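You operate a simulated robot arm through the tools that you are given. There is no shell and no other tool. Be economical: measure what you need, move in short steps, check, and stop when the job is done.

Carry out the task below with a simulated robot arm. There is one attempt and no reset: what you move stays moved.

Task
Tare the bowl on the scale and pour in 200 to 250 g of syrup.
Fine: put the jug back; spill nothing. Set down upright: blue jug.

The check looks at the end state, three seconds after you hand in, the way a careful person would. Anything else that was tipped, shoved, dropped, spilled or broken makes it a failure.

Robot
A 7-joint arm with a two-finger gripper, on a carriage that runs on a rail from [-15, 842] to [27, -1537] (x, y) and turns from -2.775 to 3.019 rad about z. Base frame: it is fixed where the carriage stands at the start and does not move with it; the origin is on the floor, on the carriage's upright axis, x ahead of it, y to its left, z up. Units: mm, rad, N and s.
Its first joint turns from -2.601 to 2.601 rad. Places, roughly: bench scale [800, -200, 1000]; plate of the bench scale [900, -200, 1000]; tare key [700, -300, 1000]. Payload 2.45 kg.
The tool frame sits at the grasp point between the pads (the TCP): z along the fingers, y along the line on which they close. The tips reach 26 mm beyond it. The gripper opens to 96 mm. The gripper's body begins 69 mm behind the TCP.
Orientation is that of the tool frame in the base frame, as a unit quaternion [w, x, y, z]. With the fingers straight down and closing along the base's y, the tool's x points along the base's -x, its y along +y and its z along -z.

Tools
- The arm moves only by the tool step_arm. Its argument "moves" is a list of rows, each an object of numbers (a shift or turn left out is 0, a gripper value left out holds the last): "dx", "dy", "dz": the shift along the tool's x, y, z in mm; "rx", "ry", "rz": the turn, a rotation vector about the tool's x, y, z in rad; "jaw": the finger opening in mm, from 0 to 96. In form: [{"dx": .., "dy": .., "dz": .., "rx": .., "ry": .., "rz": .., "jaw": ..}, ...]. A call has 1 to 10 rows; each row shifts and turns the commanded pose from where the row before left it, along the tool's axes as they then stand. Rows are played at 5 a second. More than 50 mm and 0.15 rad between two rows, or a gripper value outside its range, and nothing of the call is played. A pose out of reach is approached as far as the arm can. The call stops where the force on the tool passes 40 N (or 10 N more than at its start, if that is more) or the arm is blocked; 0.2 s more then pass. Each finger halts on what it meets, pressing with about 36 N; the grip force reading is that of the motor and also rises with nothing between the fingers. The clock runs only during rows and for 0.2 s after the last one: add rows that do not move to give the fingers time. It gives the time, the measured TCP pose, the force on the tool (base axes), the opening and the grip force at its end, in the units of the frame above (readings bear some noise), with the torque about the TCP (base axes, N m) and any sound that the robot's microphone picked up.
- Cameras (640 x 400 px; columns grow to the right, rows downward): "scene" is now at [39.1, 137.3, 1693]; the picture's right is [-0.36, -0.93, 0.00], its down [-0.50, 0.19, -0.84] and it looks along [0.79, -0.30, -0.54] (base axes); focal length 294 px, centre (320, 200). "wrist" rides on the gripper at [82, 3, -98] in the tool frame; the picture's right is [-0.04, 1.00, 0.00], its down [-0.73, -0.03, -0.68] and it looks along [-0.68, -0.03, 0.73] (tool axes); focal length 256 px, centre (320, 200). There is no depth. A picture from a camera that has moved, and an enlarged one, comes with that camera's place and axes in the base frame and with its lens.
- camera(camera): a new picture of that camera. No time passes.
- raise_lower(by): slides the trunk up (or, below 0, down) by that many mm; the arm and the scene camera ride with it, the base frame stays. It gives what a move gives, with no picture.
- base_move(legs): drives the robot by 1 to 6 legs, each [ahead, left, turn to the left] in mm, mm and rad, along the robot's own axes; the way and the turn of a leg run together, so that a leg with both is an arc; at most 1500 mm and 3.142 rad a leg. The arm and the cameras ride along, it lands a little off, and it stops where it bumps. It keeps to its track: a leg is cut to what the track allows. It gives what a move gives.
- head_to(pan, tilt): turns the head with the scene camera to pan (to the left, within 2.705 rad either way) and tilt (down, from -0.506 to 1.204), counted from straight ahead of the robot. It gives what a move gives.
- zoom(camera, box): a new picture of the part [left, top, right, bottom] of that camera's present view, enlarged. No time passes.
- close_job(): hands the job in; it is judged then, once.

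Go step by step. Nothing tells you exact positions but the pictures and the camera data: compare them with the known pose of the tool, close in by small moves and look again before you grip or let go. The budget is 120 turns and 98 pictures, counting those below and the enlarged ones. Unless the task says otherwise, let go and move clear before handing in, and close with one line.

The tools are called after "Call:" by a JSON object that holds its "op" and its "data". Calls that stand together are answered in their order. step_arm: Moves the arm, as the interface text tells. Its arguments: {"type":"object","properties":{"moves":{"type":"array","items":{"type":"object","properties":{"dx":{"type":"number"},"dy":{"type":"number"},"dz":{"type":"number"},"rx":{"type":"number"},"ry":{"type":"number"},"rz":{"type":"number"},"jaw":{"type":"number"}}}}},"required":["moves"]} The other tools are called the same way: raise_lower (by) slides the trunk up or down; base_move (legs) drives the base; head_to (pan, tilt) turns the head that bears the scene camera; camera (camera) takes a picture; zoom (camera, box) takes an enlarged picture of a part of a camera's view; close_job () hands the job in.

At the start:

```text
time_s: 0.0
ee_pos: [713.4, -258.9, 1277.1]
tcp_rot: [0.0, 0.001, 1.0, 0.0]
wrist_force: [0.0, -0.3, -0.2]
torque: [-0.04, 0.02, 0.02]
gripper_width: 96.0
grasp_force: 0.0
trunk travel left (down, up): [-675.0, 35.0]
robot x, y, heading: [-1.5, 2.5, 0.001]
head pan, tilt: [-0.368, 0.569]
```

scene: 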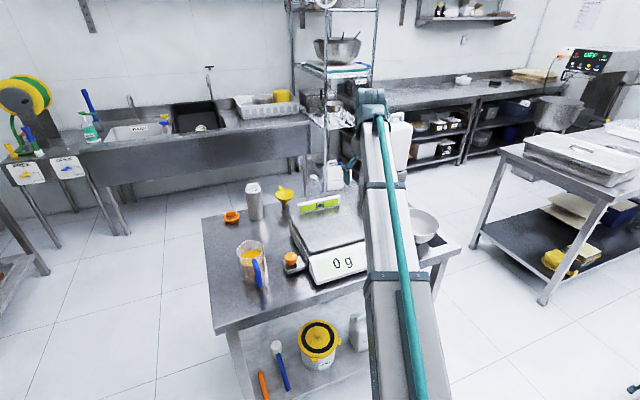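
wrist: 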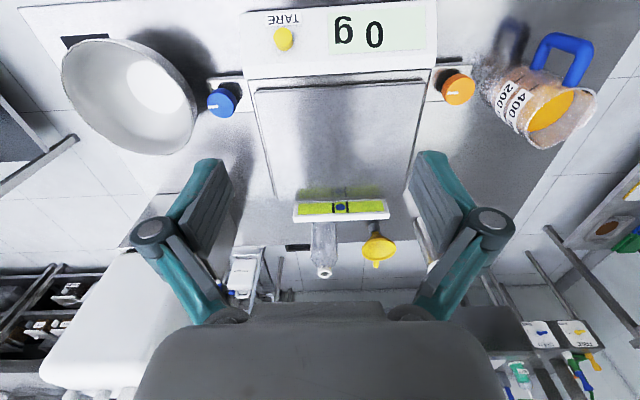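

The scale sits in the middle of the bench, with the jug with the blue handle to its left (+y) and the bowl to its right. I'll zoom in on each before moving.

Call:
{"op": "zoom", "data": {"camera": "wrist", "box": [420, 0, 640, 160]}}

Call:
{"op": "zoom", "data": {"camera": "wrist", "box": [40, 0, 300, 180]}}

Call:
{"op": "zoom", "data": {"camera": "wrist", "box": [220, 0, 480, 290]}}

Call:
{"op": "zoom", "data": {"camera": "scene", "box": [200, 160, 380, 320]}}

```text
2.50 times, centred on (530, 80) of wrist
camera zoom: at [632.2, -256.6, 1376.8], right [0.04, 1.0, 0.0], down [0.73, -0.03, 0.68], along [0.68, -0.03, -0.73], focal length 640 px, centre (-205, 500)
```

zoom: 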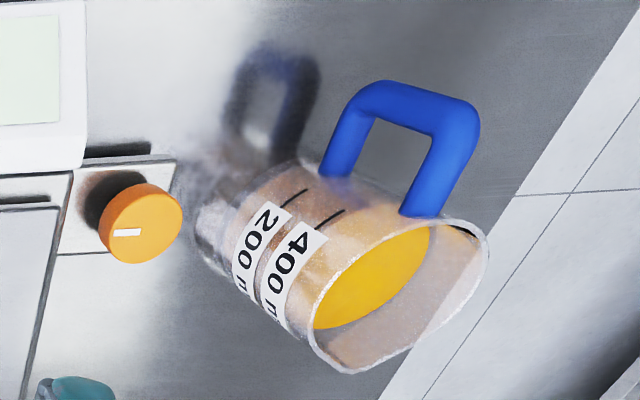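

```text
2.22 times, centred on (170, 90) of wrist
camera zoom: at [632.2, -256.6, 1376.8], right [0.04, 1.0, 0.0], down [0.73, -0.03, 0.68], along [0.68, -0.03, -0.73], focal length 569 px, centre (653, 444)
```

zoom: 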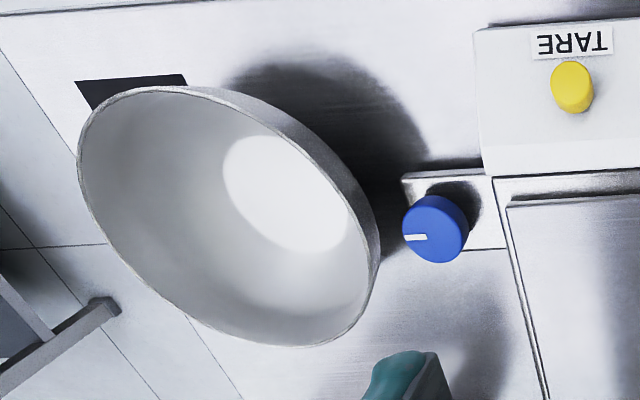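

```text
1.38 times, centred on (350, 145) of wrist
camera zoom: at [632.2, -256.6, 1376.8], right [0.04, 1.0, 0.0], down [0.73, -0.03, 0.68], along [0.68, -0.03, -0.73], focal length 353 px, centre (279, 276)
```

zoom: 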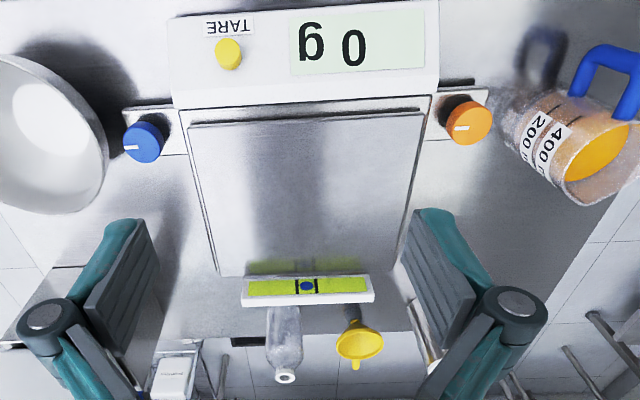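

```text
2.50 times, centred on (290, 240) of scene
camera zoom: at [39.1, 137.3, 1693.0], right [-0.36, -0.93, 0.0], down [-0.5, 0.19, -0.84], along [0.79, -0.3, -0.54], focal length 736 px, centre (395, 100)
```

zoom: 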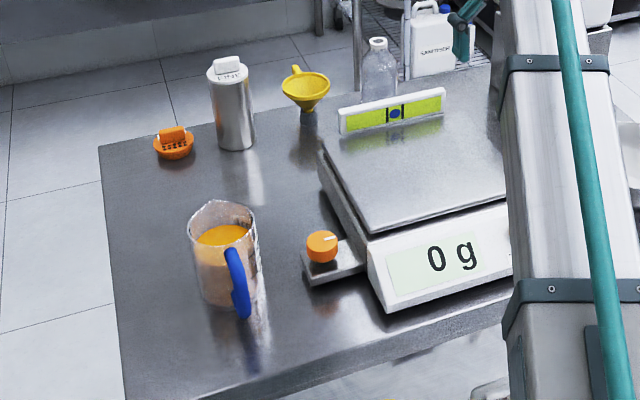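

The bowl's rim centre is roughly (790, -590, 950), at the edge of reach, so I'll drive the carriage right along its rail and look again.

Call:
{"op": "base_move", "data": {"legs": [[0, -380, 0]]}}

Call:
{"op": "camera", "data": {"camera": "wrist"}}

Call:
{"op": "camera", "data": {"camera": "scene"}}

```text
time_s: 2.4
ee_pos: [721.5, -644.1, 1278.6]
tcp_rot: [0.0, -0.001, 1.0, 0.0]
wrist_force: [0.3, 0.2, -0.8]
torque: [0.04, 0.02, 0.04]
gripper_width: 96.0
grasp_force: 0.1
trunk travel left (down, up): [-675.0, 35.0]
robot x, y, heading: [6.6, -381.0, 0.002]
head pan, tilt: [-0.368, 0.569]
```

```text
91 pictures are left
camera wrist: at [639.0, -642.2, 1376.7], right [0.04, 1.0, 0.0], down [0.73, -0.03, 0.68], along [0.68, -0.03, -0.73], focal length 256 px, centre (320, 200)
```

wrist: 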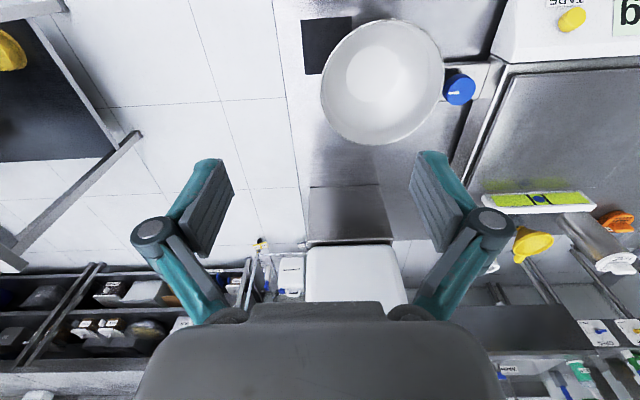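

```text
90 pictures are left
camera scene: at [46.0, -248.2, 1693.1], right [-0.36, -0.93, 0.0], down [-0.5, 0.19, -0.84], along [0.79, -0.3, -0.54], focal length 294 px, centre (320, 200)
```

scene: 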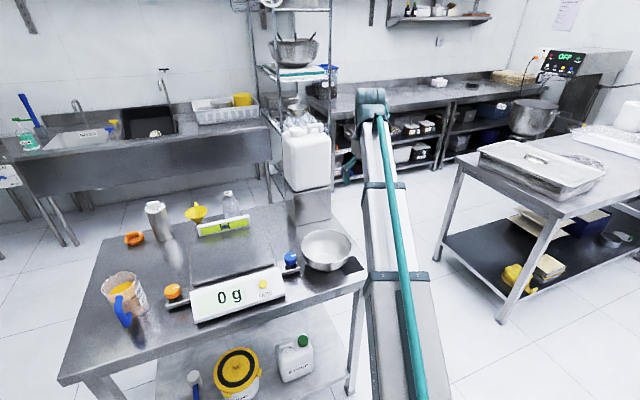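

The bowl is about 190 mm across, centred near (780, -553) with its rim near z 970. I'll zoom in on its profile and the bench height.

Call:
{"op": "zoom", "data": {"camera": "scene", "box": [260, 190, 380, 300]}}

Call:
{"op": "zoom", "data": {"camera": "scene", "box": [90, 190, 300, 340]}}

Call:
{"op": "zoom", "data": {"camera": "wrist", "box": [290, 0, 490, 160]}}

```text
3.64 times, centred on (320, 245) of scene
camera zoom: at [46.0, -248.2, 1693.1], right [-0.36, -0.93, 0.0], down [-0.5, 0.19, -0.84], along [0.79, -0.3, -0.54], focal length 1070 px, centre (320, 36)
```

zoom: 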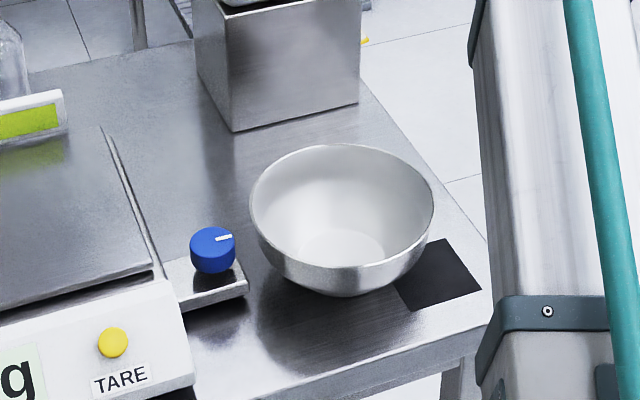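

```text
2.67 times, centred on (195, 265) of scene
camera zoom: at [46.0, -248.2, 1693.1], right [-0.36, -0.93, 0.0], down [-0.5, 0.19, -0.84], along [0.79, -0.3, -0.54], focal length 785 px, centre (653, 27)
```

zoom: 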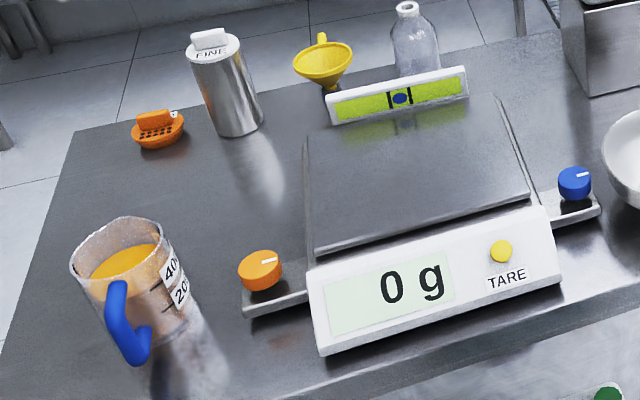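

```text
2.50 times, centred on (390, 80) of wrist
camera zoom: at [639.0, -642.2, 1376.7], right [0.04, 1.0, 0.0], down [0.73, -0.03, 0.68], along [0.68, -0.03, -0.73], focal length 640 px, centre (145, 500)
```

zoom: 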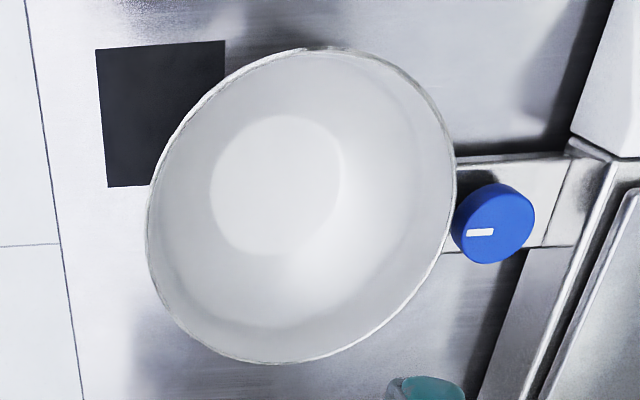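

Bench is near z 900, bowl rim near z 968, diameter about 187, centre (791, -555). I'll come down tilted above the bowl's right rim and look.

Call:
{"op": "step_arm", "data": {"moves": [{"dx": -34, "dz": 30}, {"dx": -34, "dz": 30}, {"dz": 45}, {"dz": 45}, {"dz": 35, "jaw": 60}, {"rx": -0.15}, {"rx": -0.15}, {}]}}

Call:
{"op": "camera", "data": {"camera": "wrist"}}

Call:
{"op": "camera", "data": {"camera": "scene"}}

```text
time_s: 4.2
ee_pos: [789.8, -643.5, 1095.7]
tcp_rot: [0.0, 0.0, 0.989, 0.149]
wrist_force: [0.3, 0.3, -1.4]
torque: [0.01, 0.0, 0.0]
gripper_width: 60.3
grasp_force: 0.1
trunk travel left (down, up): [-675.0, 35.0]
robot x, y, heading: [9.1, -386.1, 0.0]
head pan, tilt: [-0.368, 0.569]
```

```text
86 pictures are left
camera wrist: at [706.5, -670.8, 1189.2], right [0.04, 0.95, 0.3], down [0.73, -0.23, 0.64], along [0.68, 0.19, -0.71], focal length 256 px, centre (320, 200)
```

wrist: 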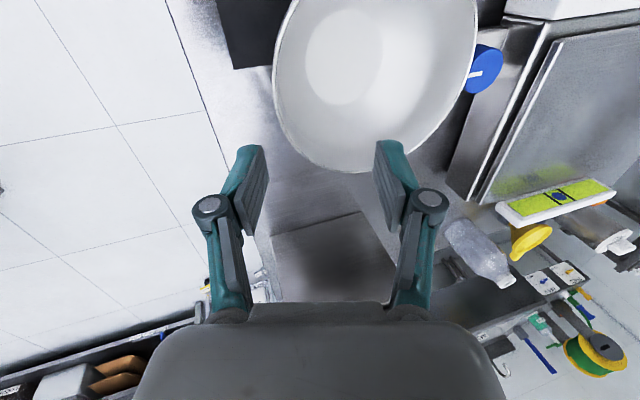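

```text
85 pictures are left
camera scene: at [46.0, -247.3, 1693.0], right [-0.36, -0.93, 0.0], down [-0.5, 0.19, -0.84], along [0.79, -0.3, -0.54], focal length 294 px, centre (320, 200)
```

scene: 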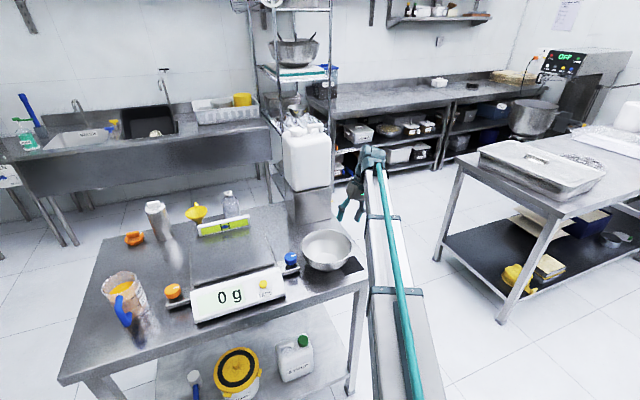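

Rim estimate holds: right edge near y -646, z between 955 and 968. I'll lower to just above the rim and check.

Call:
{"op": "step_arm", "data": {"moves": [{"dy": -12, "dz": 35}, {"dy": -10, "dz": 30}, {"dy": -9, "dz": 28}, {}]}}

Call:
{"op": "camera", "data": {"camera": "wrist"}}

Call:
{"op": "zoom", "data": {"camera": "scene", "box": [280, 170, 400, 290]}}

```text
time_s: 5.2
ee_pos: [788.2, -647.8, 995.1]
tcp_rot: [0.0, -0.001, 0.989, 0.15]
wrist_force: [0.4, 0.2, -0.4]
torque: [0.03, -0.01, 0.01]
gripper_width: 59.8
grasp_force: 0.2
trunk travel left (down, up): [-675.0, 35.0]
robot x, y, heading: [8.4, -383.7, 0.002]
head pan, tilt: [-0.368, 0.569]
```

```text
84 pictures are left
camera wrist: at [706.9, -674.3, 1091.0], right [0.04, 0.95, 0.29], down [0.73, -0.23, 0.64], along [0.68, 0.19, -0.71], focal length 256 px, centre (320, 200)
```

wrist: 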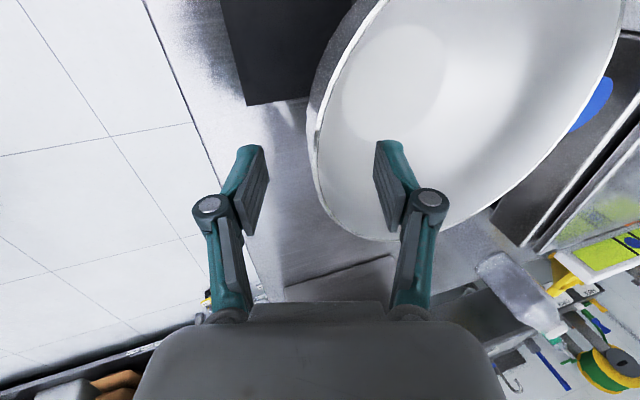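

```text
3.33 times, centred on (340, 230) of scene
camera zoom: at [46.0, -247.4, 1693.0], right [-0.36, -0.93, 0.0], down [-0.5, 0.19, -0.84], along [0.79, -0.3, -0.54], focal length 981 px, centre (253, 100)
```

zoom: 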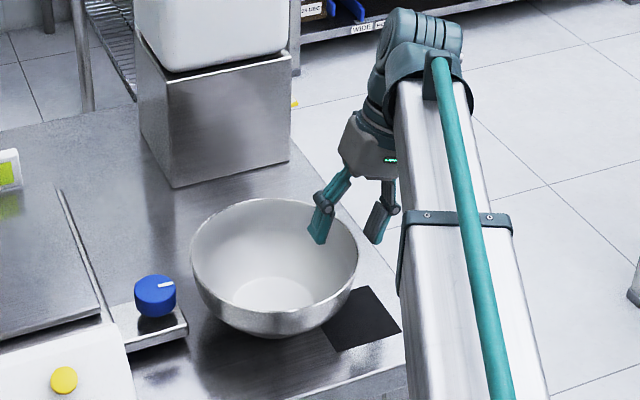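

The rim at the right side is near (787, -646, 964), between the fingers. I'll lower about 33 mm and look again before closing.

Call:
{"op": "step_arm", "data": {"moves": [{"dy": -4, "dz": 16.5}, {"dy": -4, "dz": 16}, {}]}}

Call:
{"op": "camera", "data": {"camera": "wrist"}}

```text
time_s: 6.0
ee_pos: [790.0, -644.5, 963.1]
tcp_rot: [0.0, 0.0, 0.989, 0.148]
wrist_force: [-0.7, -0.4, -0.1]
torque: [0.02, -0.01, 0.01]
gripper_width: 59.8
grasp_force: 0.0
trunk travel left (down, up): [-675.0, 35.0]
robot x, y, heading: [11.3, -384.9, 0.002]
head pan, tilt: [-0.368, 0.569]
```

```text
82 pictures are left
camera wrist: at [706.8, -670.9, 1057.0], right [0.04, 0.95, 0.29], down [0.73, -0.23, 0.64], along [0.68, 0.19, -0.71], focal length 256 px, centre (320, 200)
```

wrist: 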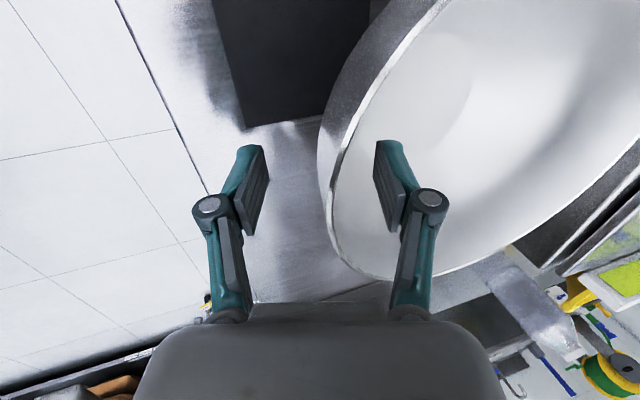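

The rim lies about 4 mm off the jaw centre; I'll centre it and close.

Call:
{"op": "step_arm", "data": {"moves": [{"dy": 4, "dz": 4}, {"jaw": 30}, {"jaw": 14}, {"jaw": 6}, {"jaw": 0}, {}, {}]}}

Call:
{"op": "camera", "data": {"camera": "wrist"}}

```text
time_s: 7.6
ee_pos: [788.4, -639.5, 960.6]
tcp_rot: [0.0, -0.001, 0.989, 0.149]
wrist_force: [1.6, 1.8, 3.9]
torque: [0.5, 0.17, -0.29]
gripper_width: 9.6
grasp_force: 36.3
trunk travel left (down, up): [-675.0, 35.0]
robot x, y, heading: [6.5, -386.1, 0.004]
head pan, tilt: [-0.368, 0.569]
```

```text
81 pictures are left
camera wrist: at [706.7, -666.0, 1054.8], right [0.04, 0.95, 0.29], down [0.73, -0.23, 0.64], along [0.68, 0.19, -0.71], focal length 256 px, centre (320, 200)
```

wrist: 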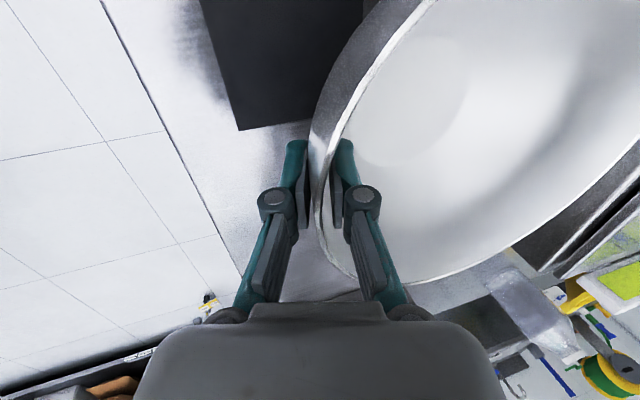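

The bowl wall is gripped (9.6 mm, 36 N). I'll lift a little to see whether it hangs level.

Call:
{"op": "step_arm", "data": {"moves": [{"dy": 3, "dz": -9.5}, {"dy": 6, "dz": -19}, {"dy": 6, "dz": -19}, {}]}}

Call:
{"op": "camera", "data": {"camera": "wrist"}}

Call:
{"op": "zoom", "data": {"camera": "scene", "box": [280, 170, 400, 290]}}

```text
time_s: 8.6
ee_pos: [790.4, -640.6, 1008.2]
tcp_rot: [0.0, 0.0, 0.989, 0.15]
wrist_force: [0.0, -0.4, -2.2]
torque: [-0.19, 0.0, -0.02]
gripper_width: 9.1
grasp_force: 35.8
trunk travel left (down, up): [-675.0, 35.0]
robot x, y, heading: [6.8, -381.4, -0.001]
head pan, tilt: [-0.368, 0.569]
```

```text
80 pictures are left
camera wrist: at [706.7, -665.8, 1103.6], right [0.04, 0.95, 0.29], down [0.73, -0.23, 0.64], along [0.68, 0.19, -0.71], focal length 256 px, centre (320, 200)
```

wrist: 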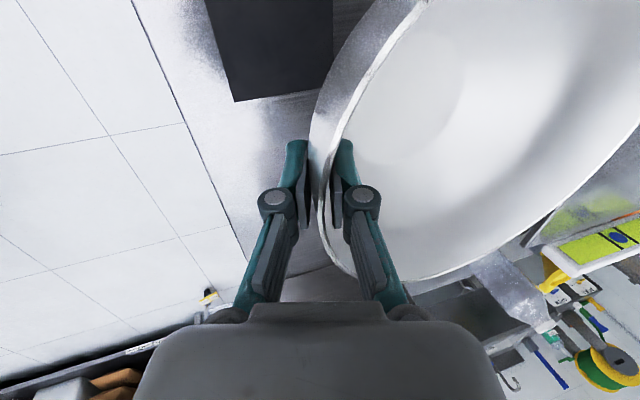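

```text
3.33 times, centred on (340, 230) of scene
camera zoom: at [46.3, -247.5, 1693.0], right [-0.36, -0.93, 0.0], down [-0.5, 0.19, -0.84], along [0.79, -0.3, -0.54], focal length 981 px, centre (253, 100)
```

zoom: 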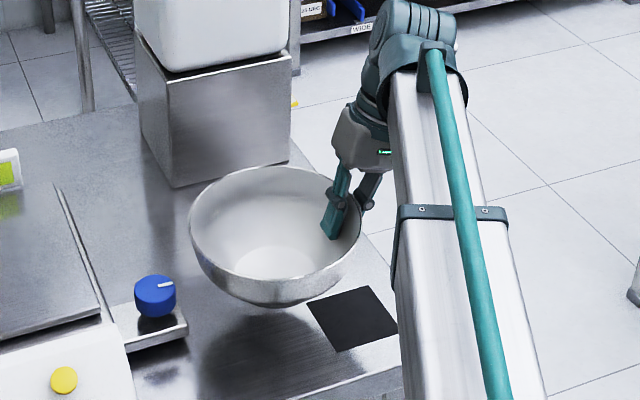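

The bowl is held securely (about 220 g). The plate spans roughly x 767–995, y −360 to −110 at z ≈ 985; I'll raise the bowl, carry it left and then forward over the plate.

Call:
{"op": "step_arm", "data": {"moves": [{"dy": 11, "dz": -36}, {"dy": 11, "dz": -36}, {"dy": 38, "dz": 11.8}, {"dy": 38, "dz": 11.8}, {"dy": 38, "dz": 11.8}, {"dy": 38, "dz": 11.8}, {"dy": 38, "dz": 11.8}, {"dy": 38, "dz": 11.8}, {"dy": 38, "dz": 11.8}, {}]}}

Call:
{"op": "step_arm", "data": {"moves": [{"dx": -39}, {"dx": -39}, {"dy": 38, "dz": 11.8}, {}]}}

Call:
{"op": "camera", "data": {"camera": "wrist"}}

Call:
{"op": "camera", "data": {"camera": "scene"}}

```text
time_s: 10.8
ee_pos: [788.9, -363.1, 1084.3]
tcp_rot: [0.0, 0.0, 0.989, 0.15]
wrist_force: [-0.5, -0.6, -2.2]
torque: [-0.2, 0.01, 0.0]
gripper_width: 9.0
grasp_force: 36.4
trunk travel left (down, up): [-675.0, 35.0]
robot x, y, heading: [5.1, -384.8, 0.001]
head pan, tilt: [-0.368, 0.569]
```

```text
time_s: 11.8
ee_pos: [866.6, -322.6, 1083.1]
tcp_rot: [0.001, 0.002, 0.989, 0.149]
wrist_force: [-0.1, 0.2, -2.3]
torque: [-0.2, -0.03, 0.02]
gripper_width: 9.2
grasp_force: 35.9
trunk travel left (down, up): [-675.0, 35.0]
robot x, y, heading: [9.5, -381.1, 0.001]
head pan, tilt: [-0.368, 0.569]
```

```text
78 pictures are left
camera wrist: at [783.7, -348.1, 1178.0], right [0.04, 0.95, 0.29], down [0.73, -0.23, 0.64], along [0.68, 0.19, -0.71], focal length 256 px, centre (320, 200)
```

wrist: 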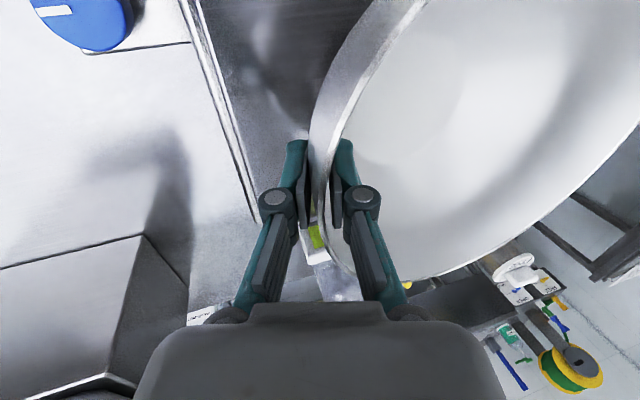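

```text
77 pictures are left
camera scene: at [46.4, -247.6, 1693.0], right [-0.36, -0.93, 0.0], down [-0.5, 0.19, -0.84], along [0.79, -0.3, -0.54], focal length 294 px, centre (320, 200)
```

scene: 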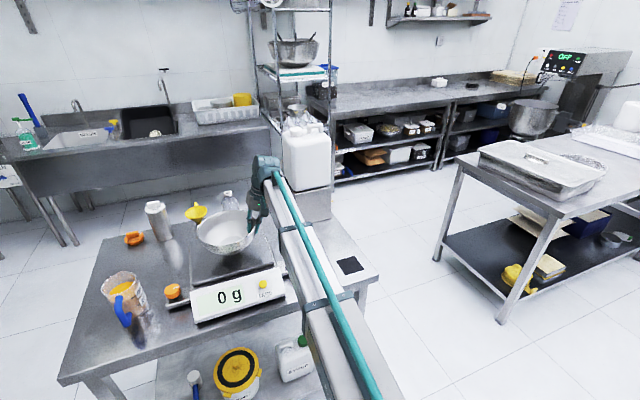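

Bowl is over the plate centre with its base near z 1022. I'll lower it toward the plate (≈985).

Call:
{"op": "step_arm", "data": {"moves": [{"dy": -3, "dz": 9.5}, {"dy": -3, "dz": 9.5}, {"dy": -1.5, "dz": 4.8}, {"dy": -1.5, "dz": 4.8}, {}]}}

Call:
{"op": "zoom", "data": {"camera": "scene", "box": [150, 180, 310, 330]}}

```text
time_s: 13.0
ee_pos: [865.9, -321.5, 1054.3]
tcp_rot: [0.0, 0.0, 0.989, 0.149]
wrist_force: [0.3, -1.0, -2.0]
torque: [-0.2, 0.0, -0.04]
gripper_width: 9.0
grasp_force: 36.1
trunk travel left (down, up): [-675.0, 35.0]
robot x, y, heading: [8.0, -385.7, -0.003]
head pan, tilt: [-0.368, 0.569]
```

```text
2.67 times, centred on (230, 255) of scene
camera zoom: at [46.2, -247.4, 1693.0], right [-0.36, -0.93, 0.0], down [-0.5, 0.19, -0.84], along [0.79, -0.3, -0.54], focal length 785 px, centre (560, 53)
```

zoom: 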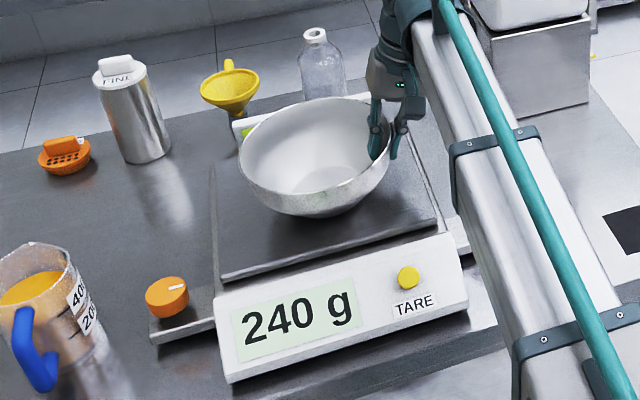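

The display already reads 240 g, so the base is touching. I'll ease down 2 mm and check the reading.

Call:
{"op": "step_arm", "data": {"moves": [{"dy": -0.6, "dz": 2}, {}, {}]}}

Call:
{"op": "zoom", "data": {"camera": "scene", "box": [150, 180, 310, 330]}}

```text
time_s: 13.8
ee_pos: [866.6, -320.4, 1052.9]
tcp_rot: [0.001, 0.001, 0.989, 0.15]
wrist_force: [-0.4, -0.4, -2.0]
torque: [-0.22, -0.02, -0.01]
gripper_width: 8.8
grasp_force: 36.3
trunk travel left (down, up): [-675.0, 35.0]
robot x, y, heading: [7.6, -382.7, 0.002]
head pan, tilt: [-0.368, 0.569]
```

```text
2.67 times, centred on (230, 255) of scene
camera zoom: at [46.3, -247.4, 1693.0], right [-0.36, -0.93, 0.0], down [-0.5, 0.19, -0.84], along [0.79, -0.3, -0.54], focal length 785 px, centre (560, 53)
```

zoom: 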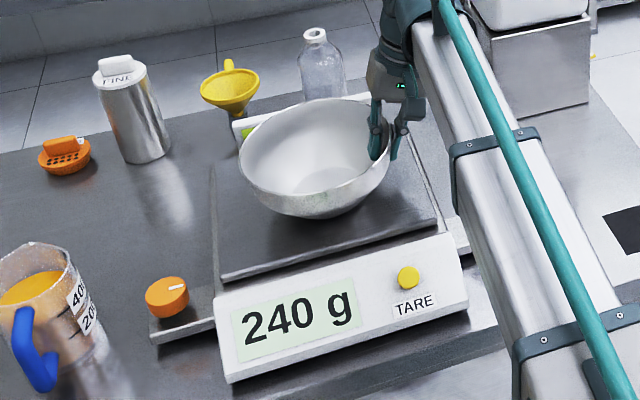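

The wrist still carries about 2 N, so the bowl may be hovering slightly. I'll lower in small steps until contact shows.

Call:
{"op": "step_arm", "data": {"moves": [{"dy": -0.6, "dz": 1.9}, {"dy": -0.6, "dz": 1.9}, {}]}}

Call:
{"op": "step_arm", "data": {"moves": [{"dy": -0.6, "dz": 1.9}, {"dy": -0.6, "dz": 1.9}, {}]}}

Call:
{"op": "zoom", "data": {"camera": "scene", "box": [150, 180, 310, 330]}}

```text
time_s: 14.6
ee_pos: [868.0, -321.6, 1049.8]
tcp_rot: [0.0, 0.0, 0.989, 0.15]
wrist_force: [0.8, -1.2, 3.5]
torque: [0.43, 0.1, -0.02]
gripper_width: 8.8
grasp_force: 36.2
trunk travel left (down, up): [-675.0, 35.0]
robot x, y, heading: [6.6, -384.3, -0.002]
head pan, tilt: [-0.368, 0.569]
```

```text
time_s: 15.4
ee_pos: [868.4, -323.0, 1045.5]
tcp_rot: [0.001, 0.0, 0.989, 0.15]
wrist_force: [1.8, -6.2, 16.4]
torque: [0.46, 0.55, 0.17]
gripper_width: 9.4
grasp_force: 36.5
trunk travel left (down, up): [-675.0, 35.0]
robot x, y, heading: [5.5, -388.0, 0.003]
head pan, tilt: [-0.368, 0.569]
```

```text
2.67 times, centred on (230, 255) of scene
camera zoom: at [44.2, -248.5, 1693.4], right [-0.36, -0.93, 0.0], down [-0.5, 0.19, -0.84], along [0.79, -0.3, -0.54], focal length 785 px, centre (560, 53)
```

zoom: 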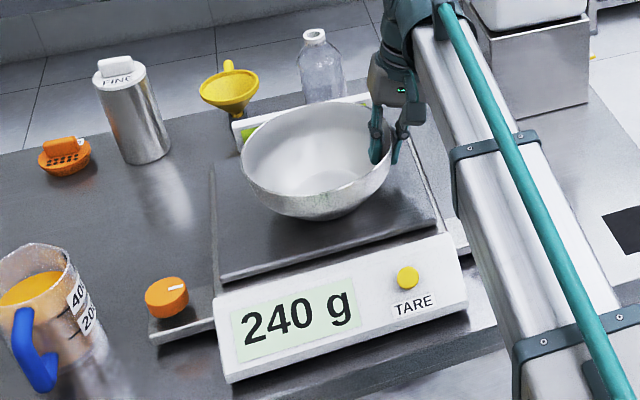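

In contact now. I'll back off 4 mm, open, and retreat along the tool axis.

Call:
{"op": "step_arm", "data": {"moves": [{"dy": 1.2, "dz": -3.8}, {}, {"jaw": 20}, {"jaw": 36}, {}, {}]}}

Call:
{"op": "step_arm", "data": {"moves": [{"dz": -15}, {"dz": -25}, {"dz": -40}, {"dz": -40}, {}]}}

Call:
{"op": "camera", "data": {"camera": "wrist"}}

Call:
{"op": "zoom", "data": {"camera": "scene", "box": [150, 180, 310, 330]}}

```text
time_s: 16.8
ee_pos: [868.0, -322.1, 1047.4]
tcp_rot: [0.001, 0.0, 0.989, 0.15]
wrist_force: [-1.0, 0.0, -0.4]
torque: [0.0, -0.01, -0.04]
gripper_width: 35.7
grasp_force: 0.1
trunk travel left (down, up): [-675.0, 35.0]
robot x, y, heading: [6.8, -385.3, -0.001]
head pan, tilt: [-0.368, 0.569]
```

```text
time_s: 18.0
ee_pos: [867.5, -357.0, 1162.4]
tcp_rot: [0.0, -0.001, 0.989, 0.15]
wrist_force: [0.4, 0.3, -0.3]
torque: [0.01, 0.0, -0.03]
gripper_width: 36.1
grasp_force: 0.0
trunk travel left (down, up): [-675.0, 35.0]
robot x, y, heading: [6.8, -384.8, -0.0]
head pan, tilt: [-0.368, 0.569]
```

```text
73 pictures are left
camera wrist: at [785.3, -384.0, 1258.8], right [0.04, 0.95, 0.29], down [0.73, -0.23, 0.64], along [0.68, 0.19, -0.71], focal length 256 px, centre (320, 200)
```

wrist: 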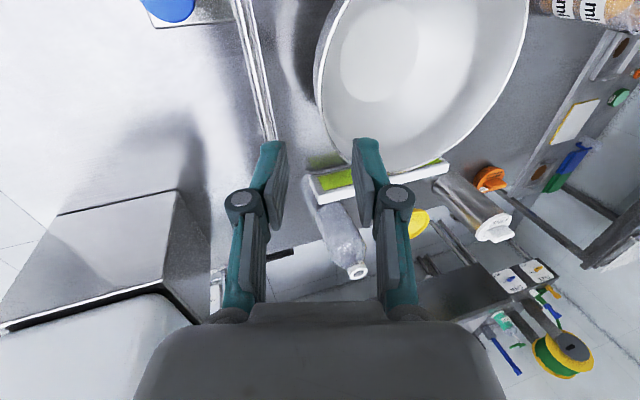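

```text
2.67 times, centred on (230, 255) of scene
camera zoom: at [46.0, -247.4, 1693.0], right [-0.36, -0.93, 0.0], down [-0.5, 0.19, -0.84], along [0.79, -0.3, -0.54], focal length 785 px, centre (560, 53)
```

zoom: 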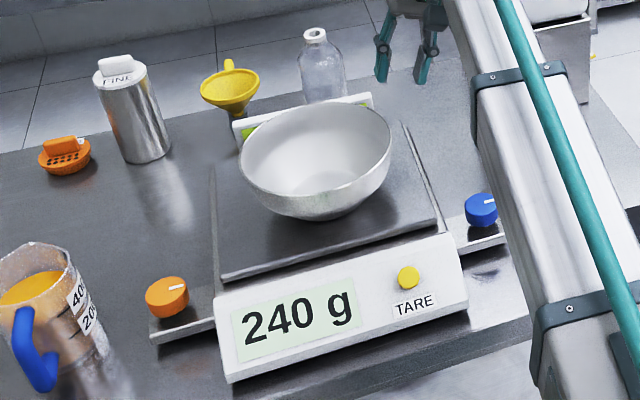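

The bowl stands free on the plate at 240 g. Next is the tare key near (705, -309, 980): straighten the tool, close the fingers, and come over it.

Call:
{"op": "step_arm", "data": {"moves": [{"rx": 0.15, "jaw": 0}, {"rx": 0.15}, {"dx": 40.5, "dy": 12}, {"dx": 40.5, "dy": 12}, {"dx": 40.5, "dy": 12}, {"dx": 40.5, "dy": 12}, {"dz": 40}, {"dz": 40}, {"dz": 30}, {}]}}

Call:
{"op": "camera", "data": {"camera": "wrist"}}

Call:
{"op": "zoom", "data": {"camera": "scene", "box": [150, 180, 310, 330]}}

```text
time_s: 20.2
ee_pos: [706.8, -307.7, 1051.4]
tcp_rot: [0.0, 0.0, 1.0, 0.0]
wrist_force: [-0.3, 0.0, -0.2]
torque: [0.0, -0.02, 0.0]
gripper_width: 0.1
grasp_force: 28.9
trunk travel left (down, up): [-675.0, 35.0]
robot x, y, heading: [5.5, -387.1, -0.0]
head pan, tilt: [-0.368, 0.569]
```

```text
71 pictures are left
camera wrist: at [624.9, -305.0, 1149.9], right [0.04, 1.0, 0.0], down [0.73, -0.03, 0.68], along [0.68, -0.03, -0.73], focal length 256 px, centre (320, 200)
```

wrist: 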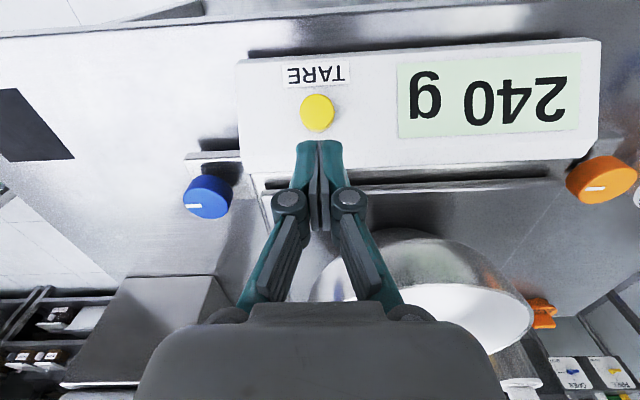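

```text
2.67 times, centred on (230, 255) of scene
camera zoom: at [46.1, -247.5, 1693.0], right [-0.36, -0.93, 0.0], down [-0.5, 0.19, -0.84], along [0.79, -0.3, -0.54], focal length 785 px, centre (560, 53)
```

zoom: 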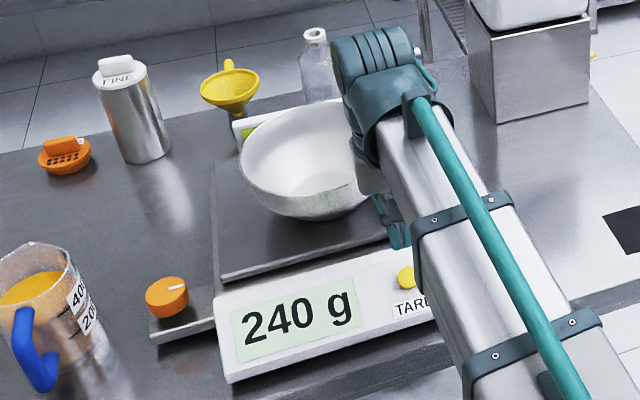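

The key lies directly below the fingertips, near (705, -310). I'll descend and press in small steps.

Call:
{"op": "step_arm", "data": {"moves": [{"dy": -2, "dx": 2, "dz": 20}, {"dz": 12}, {}]}}

Call:
{"op": "step_arm", "data": {"moves": [{"dz": 3}, {"dz": 3}, {"dz": 3}, {}]}}

Call:
{"op": "camera", "data": {"camera": "wrist"}}

```text
time_s: 21.0
ee_pos: [705.0, -310.6, 1019.4]
tcp_rot: [0.0, 0.0, 1.0, 0.0]
wrist_force: [-0.3, 1.1, 0.2]
torque: [-0.03, 0.0, 0.0]
gripper_width: 0.0
grasp_force: 27.9
trunk travel left (down, up): [-675.0, 35.0]
robot x, y, heading: [5.8, -384.2, -0.004]
head pan, tilt: [-0.368, 0.569]
```

```text
time_s: 22.0
ee_pos: [703.9, -311.9, 1012.1]
tcp_rot: [0.001, 0.0, 1.0, 0.0]
wrist_force: [0.1, -0.1, 0.8]
torque: [0.01, 0.01, -0.03]
gripper_width: 0.0
grasp_force: 28.7
trunk travel left (down, up): [-675.0, 35.0]
robot x, y, heading: [6.2, -386.5, 0.002]
head pan, tilt: [-0.368, 0.569]
```

```text
69 pictures are left
camera wrist: at [621.9, -308.0, 1110.3], right [0.04, 1.0, 0.0], down [0.73, -0.03, 0.68], along [0.68, -0.03, -0.73], focal length 256 px, centre (320, 200)
```

wrist: 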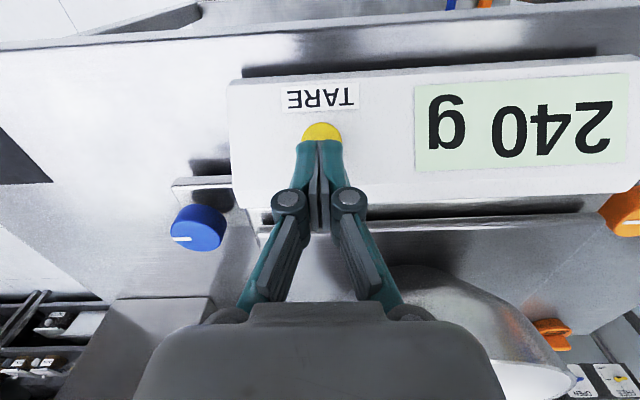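

The key's near edge peeks out; I'll shift 4 mm toward the robot and keep pressing gently.

Call:
{"op": "step_arm", "data": {"moves": [{"dx": 4}, {"dz": 3}, {"dz": 3}, {}]}}

Call:
{"op": "step_arm", "data": {"moves": [{"dz": 2}, {"dz": 2}, {}]}}

Call:
{"op": "camera", "data": {"camera": "wrist"}}

```text
time_s: 23.0
ee_pos: [699.3, -310.9, 1005.0]
tcp_rot: [-0.001, 0.0, 1.0, 0.0]
wrist_force: [0.0, -0.3, -0.3]
torque: [0.02, 0.02, 0.01]
gripper_width: 0.3
grasp_force: 28.6
trunk travel left (down, up): [-675.0, 35.0]
robot x, y, heading: [7.0, -383.6, -0.001]
head pan, tilt: [-0.368, 0.569]
```

```text
time_s: 23.8
ee_pos: [699.1, -311.3, 1002.1]
tcp_rot: [-0.001, 0.0, 1.0, 0.0]
wrist_force: [0.0, -1.1, -0.2]
torque: [-0.02, -0.02, 0.01]
gripper_width: 0.0
grasp_force: 28.6
trunk travel left (down, up): [-675.0, 35.0]
robot x, y, heading: [4.7, -385.5, 0.005]
head pan, tilt: [-0.368, 0.569]
```

```text
68 pictures are left
camera wrist: at [617.3, -308.0, 1100.1], right [0.04, 1.0, 0.0], down [0.73, -0.03, 0.68], along [0.68, -0.03, -0.73], focal length 256 px, centre (320, 200)
```

wrist: 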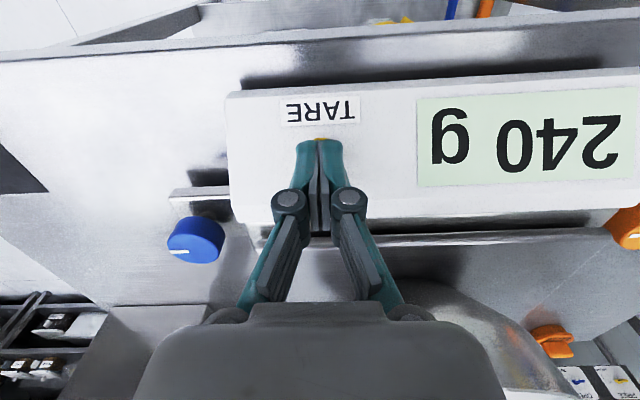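

Still no contact with tips near z 976; continuing down in small steps.

Call:
{"op": "step_arm", "data": {"moves": [{"dz": 2}, {"dz": 2}, {}]}}

Call:
{"op": "step_arm", "data": {"moves": [{"dz": 2}, {"dz": 2}, {}]}}

Call:
{"op": "camera", "data": {"camera": "wrist"}}

```text
time_s: 24.6
ee_pos: [700.9, -311.9, 998.3]
tcp_rot: [-0.001, 0.0, 1.0, 0.001]
wrist_force: [-0.9, 0.2, 2.1]
torque: [0.05, -0.02, 0.01]
gripper_width: 5.7
grasp_force: 28.5
trunk travel left (down, up): [-675.0, 35.0]
robot x, y, heading: [5.7, -386.4, 0.0]
head pan, tilt: [-0.368, 0.569]
```

```text
time_s: 25.4
ee_pos: [700.1, -310.2, 993.9]
tcp_rot: [0.0, 0.0, 1.0, 0.0]
wrist_force: [-0.6, -1.4, 4.8]
torque: [-0.02, -0.03, -0.03]
gripper_width: 6.0
grasp_force: 28.6
trunk travel left (down, up): [-675.0, 35.0]
robot x, y, heading: [7.7, -384.9, -0.002]
head pan, tilt: [-0.368, 0.569]
heard: click
```

```text
67 pictures are left
camera wrist: at [616.6, -307.8, 1091.5], right [0.04, 1.0, 0.0], down [0.73, -0.03, 0.68], along [0.68, -0.03, -0.73], focal length 256 px, centre (320, 200)
```

wrist: 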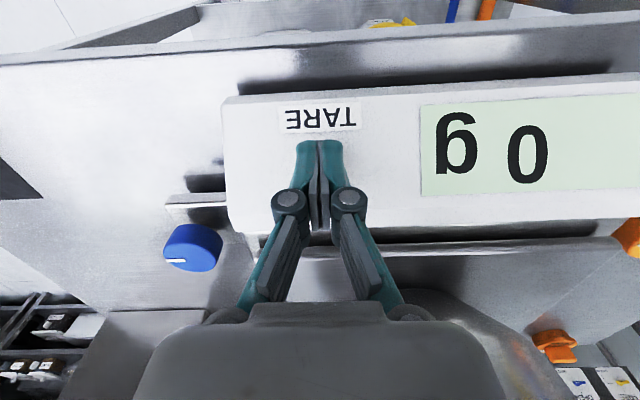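

The key clicked and the display reads 0 g with the bowl on. Now I'll rise clear and drive left to look at the jug.

Call:
{"op": "step_arm", "data": {"moves": [{"dz": -40}, {"dz": -45}, {"dz": -45}, {"dz": -45}, {"dz": -45, "jaw": 90}, {}]}}

Call:
{"op": "base_move", "data": {"legs": [[0, 365, 0]]}}

Call:
{"op": "camera", "data": {"camera": "wrist"}}

Call:
{"op": "camera", "data": {"camera": "scene"}}

```text
time_s: 26.8
ee_pos: [699.7, -310.7, 1213.9]
tcp_rot: [0.0, 0.0, 1.0, 0.0]
wrist_force: [0.1, -1.0, 0.8]
torque: [-0.03, 0.0, 0.0]
gripper_width: 85.7
grasp_force: 0.0
trunk travel left (down, up): [-675.0, 35.0]
robot x, y, heading: [6.8, -380.5, 0.002]
head pan, tilt: [-0.368, 0.569]
```

```text
time_s: 29.2
ee_pos: [691.9, 59.7, 1214.3]
tcp_rot: [0.0, 0.0, 1.0, 0.0]
wrist_force: [-0.7, 0.3, 0.2]
torque: [-0.04, 0.0, 0.03]
gripper_width: 90.0
grasp_force: 0.1
trunk travel left (down, up): [-675.0, 35.0]
robot x, y, heading: [0.8, -18.6, -0.0]
head pan, tilt: [-0.368, 0.569]
```

```text
66 pictures are left
camera wrist: at [610.5, 62.0, 1311.4], right [0.04, 1.0, 0.0], down [0.73, -0.03, 0.68], along [0.68, -0.03, -0.73], focal length 256 px, centre (320, 200)
```

wrist: 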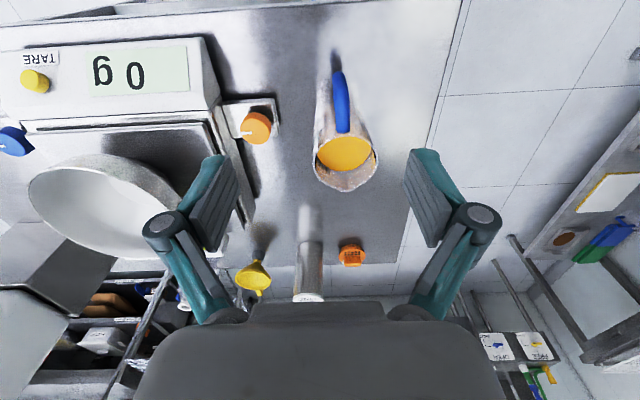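

```text
65 pictures are left
camera scene: at [39.3, 121.5, 1693.0], right [-0.36, -0.93, 0.0], down [-0.5, 0.19, -0.84], along [0.79, -0.3, -0.54], focal length 294 px, centre (320, 200)
```

scene: 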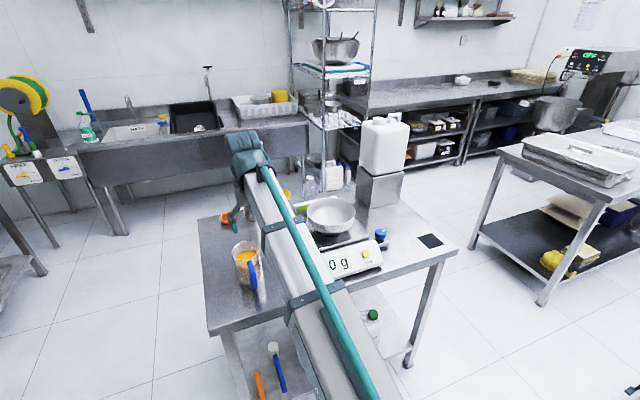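

The handle points nearly straight back toward the robot. I'll zoom in on the jug from both cameras.

Call:
{"op": "zoom", "data": {"camera": "wrist", "box": [270, 40, 430, 200]}}

Call:
{"op": "zoom", "data": {"camera": "scene", "box": [200, 220, 300, 320]}}

```text
2.50 times, centred on (350, 120) of wrist
camera zoom: at [610.5, 62.0, 1311.4], right [0.04, 1.0, 0.0], down [0.73, -0.03, 0.68], along [0.68, -0.03, -0.73], focal length 640 px, centre (245, 400)
```

zoom: 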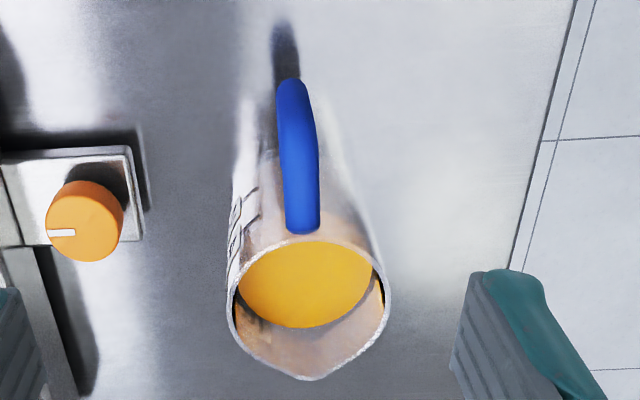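

```text
4.00 times, centred on (250, 270) of scene
camera zoom: at [39.3, 121.5, 1693.0], right [-0.36, -0.93, 0.0], down [-0.5, 0.19, -0.84], along [0.79, -0.3, -0.54], focal length 1177 px, centre (600, -80)
```

zoom: 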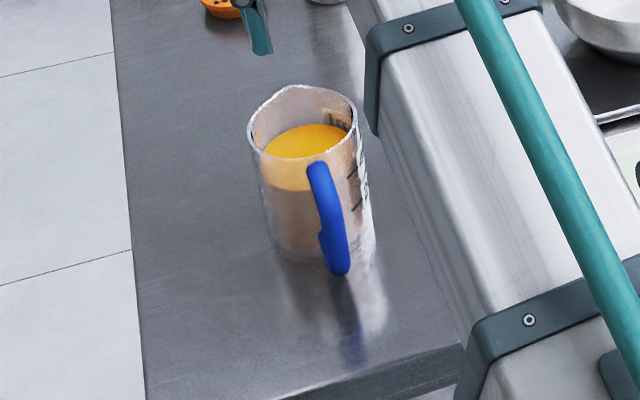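

The jug's axis is near (802, 88), rim z ≈ 1030, and the handle's outer bar is near (723, 81) between z 935 and 1010. I'll approach it with the tool pitched 45° forward, pads straddling the bar.

Call:
{"op": "step_arm", "data": {"moves": [{"dx": 15, "dy": 11, "dz": 35, "jaw": 56}, {"dx": 12, "dy": 10, "dz": 35}, {"dz": 40}, {"dz": 35}, {"ry": -0.15}, {"ry": -0.15}, {"ry": -0.15}, {"ry": -0.15}, {"ry": -0.185}, {}]}}

Call:
{"op": "step_arm", "data": {"moves": [{"ry": -0.15}, {"ry": -0.15}, {"ry": -0.035}, {}]}}

Call:
{"op": "camera", "data": {"camera": "wrist"}}

Call:
{"op": "zoom", "data": {"camera": "scene", "box": [190, 200, 310, 320]}}

```text
refused: row 9 steps farther than a row can; nothing moved
```

```text
time_s: 30.2
ee_pos: [691.7, 59.1, 1212.8]
tcp_rot: [0.168, 0.0, 0.986, 0.0]
wrist_force: [-0.3, 0.2, 0.2]
torque: [0.01, -0.01, 0.04]
gripper_width: 90.2
grasp_force: 0.0
trunk travel left (down, up): [-675.0, 35.0]
robot x, y, heading: [2.1, -16.0, 0.002]
head pan, tilt: [-0.368, 0.569]
```

```text
62 pictures are left
camera wrist: at [582.9, 61.3, 1279.1], right [0.04, 1.0, 0.01], down [0.47, -0.03, 0.88], along [0.88, -0.03, -0.47], focal length 256 px, centre (320, 200)
```

wrist: 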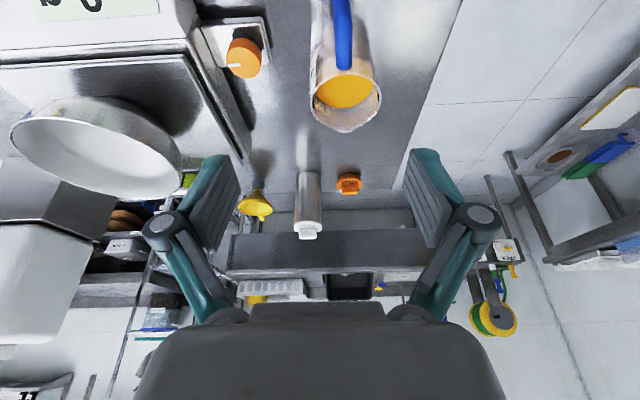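

```text
3.33 times, centred on (250, 260) of scene
camera zoom: at [39.3, 120.7, 1693.0], right [-0.36, -0.93, 0.0], down [-0.5, 0.19, -0.84], along [0.79, -0.3, -0.54], focal length 981 px, centre (553, 0)
```

zoom: 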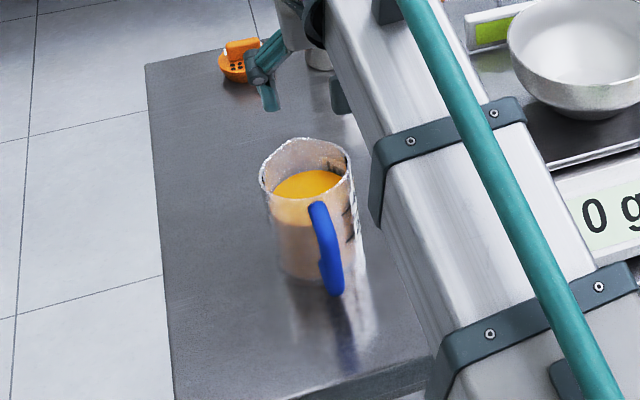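

The pitch is now 19°; I'll bring the tool down behind the handle and finish pitching to 45°.

Call:
{"op": "step_arm", "data": {"moves": [{"dx": 21, "dy": 5.5, "dz": 39.5, "jaw": 56}, {"dx": 21, "dy": 5.5, "dz": 39.5}, {"dx": 21, "dy": 5.5, "dz": 39.5}, {"dx": 21, "dy": 5.5, "dz": 39.5}, {"ry": -0.15}, {"ry": -0.15}, {"ry": -0.15}, {}]}}

Call:
{"op": "camera", "data": {"camera": "wrist"}}

Call:
{"op": "zoom", "data": {"camera": "scene", "box": [190, 200, 310, 320]}}

```text
time_s: 32.0
ee_pos: [665.8, 80.8, 1036.0]
tcp_rot: [0.383, 0.0, 0.924, -0.001]
wrist_force: [-0.2, 0.2, -0.3]
torque: [-0.01, 0.01, 0.03]
gripper_width: 55.9
grasp_force: 0.0
trunk travel left (down, up): [-675.0, 35.0]
robot x, y, heading: [0.9, -15.3, -0.001]
head pan, tilt: [-0.368, 0.569]
```

```text
60 pictures are left
camera wrist: at [537.5, 82.9, 1048.0], right [0.03, 1.0, 0.03], down [0.04, -0.03, 1.0], along [1.0, -0.03, -0.04], focal length 256 px, centre (320, 200)
```

wrist: 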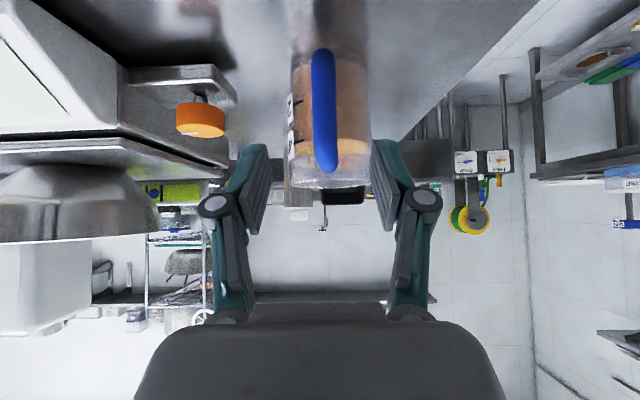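

```text
3.33 times, centred on (250, 260) of scene
camera zoom: at [39.2, 120.8, 1693.0], right [-0.36, -0.93, 0.0], down [-0.5, 0.19, -0.84], along [0.79, -0.3, -0.54], focal length 981 px, centre (553, 0)
```

zoom: 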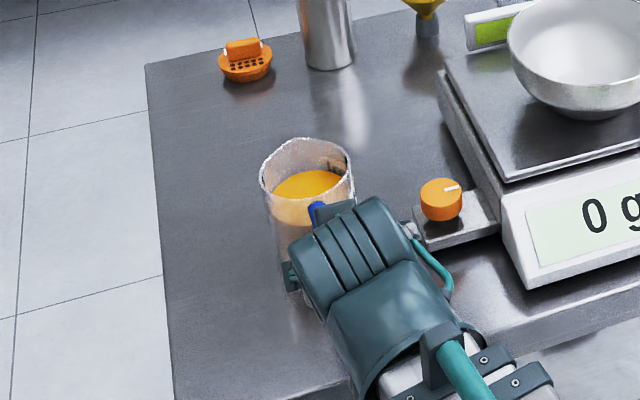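

The bar is straight ahead (z 932–1020, y ≈ 82, about 17 mm wide), centred between the fingers. I'll advance along the tool axis.

Call:
{"op": "step_arm", "data": {"moves": [{"dy": 1, "dz": 25}, {"dz": 25}, {}]}}

Call:
{"op": "camera", "data": {"camera": "wrist"}}

```text
time_s: 32.8
ee_pos: [701.5, 81.8, 1000.9]
tcp_rot: [0.382, 0.0, 0.924, -0.001]
wrist_force: [0.8, 0.6, 0.2]
torque: [-0.02, 0.02, 0.01]
gripper_width: 55.9
grasp_force: 0.1
trunk travel left (down, up): [-675.0, 35.0]
robot x, y, heading: [4.0, -16.6, -0.003]
head pan, tilt: [-0.368, 0.569]
```

```text
58 pictures are left
camera wrist: at [572.6, 83.8, 1012.8], right [0.03, 1.0, 0.03], down [0.04, -0.03, 1.0], along [1.0, -0.03, -0.04], focal length 256 px, centre (320, 200)
```

wrist: 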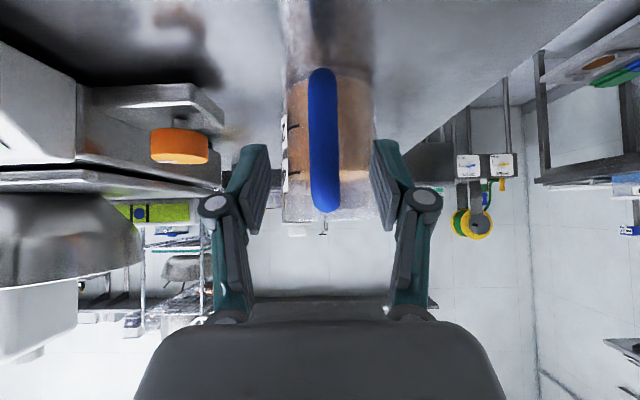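

Range to the handle bar is uncertain, so I'll zoom in to measure it.

Call:
{"op": "zoom", "data": {"camera": "wrist", "box": [240, 40, 400, 240]}}

Call:
{"op": "zoom", "data": {"camera": "scene", "box": [210, 220, 290, 300]}}

```text
2.00 times, centred on (320, 140) of wrist
camera zoom: at [572.6, 83.8, 1012.8], right [0.03, 1.0, 0.03], down [0.04, -0.03, 1.0], along [1.0, -0.03, -0.04], focal length 512 px, centre (320, 320)
```

zoom: 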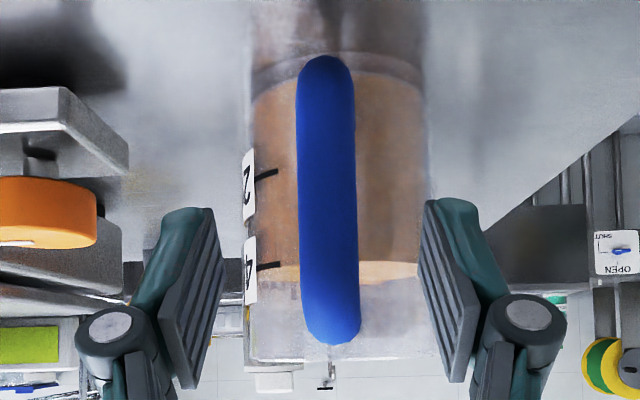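

```text
5.00 times, centred on (250, 260) of scene
camera zoom: at [39.2, 120.7, 1693.0], right [-0.36, -0.93, 0.0], down [-0.5, 0.19, -0.84], along [0.79, -0.3, -0.54], focal length 1472 px, centre (670, -100)
```

zoom: 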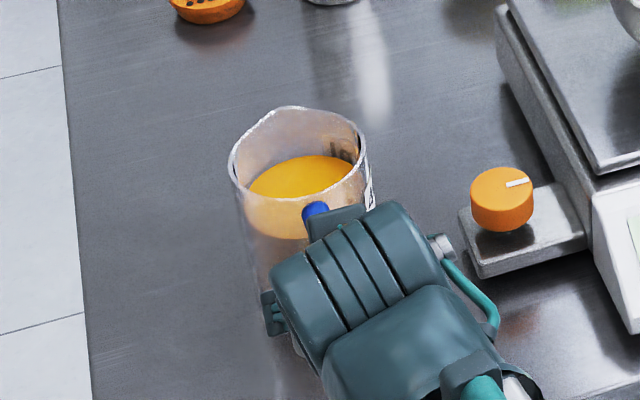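

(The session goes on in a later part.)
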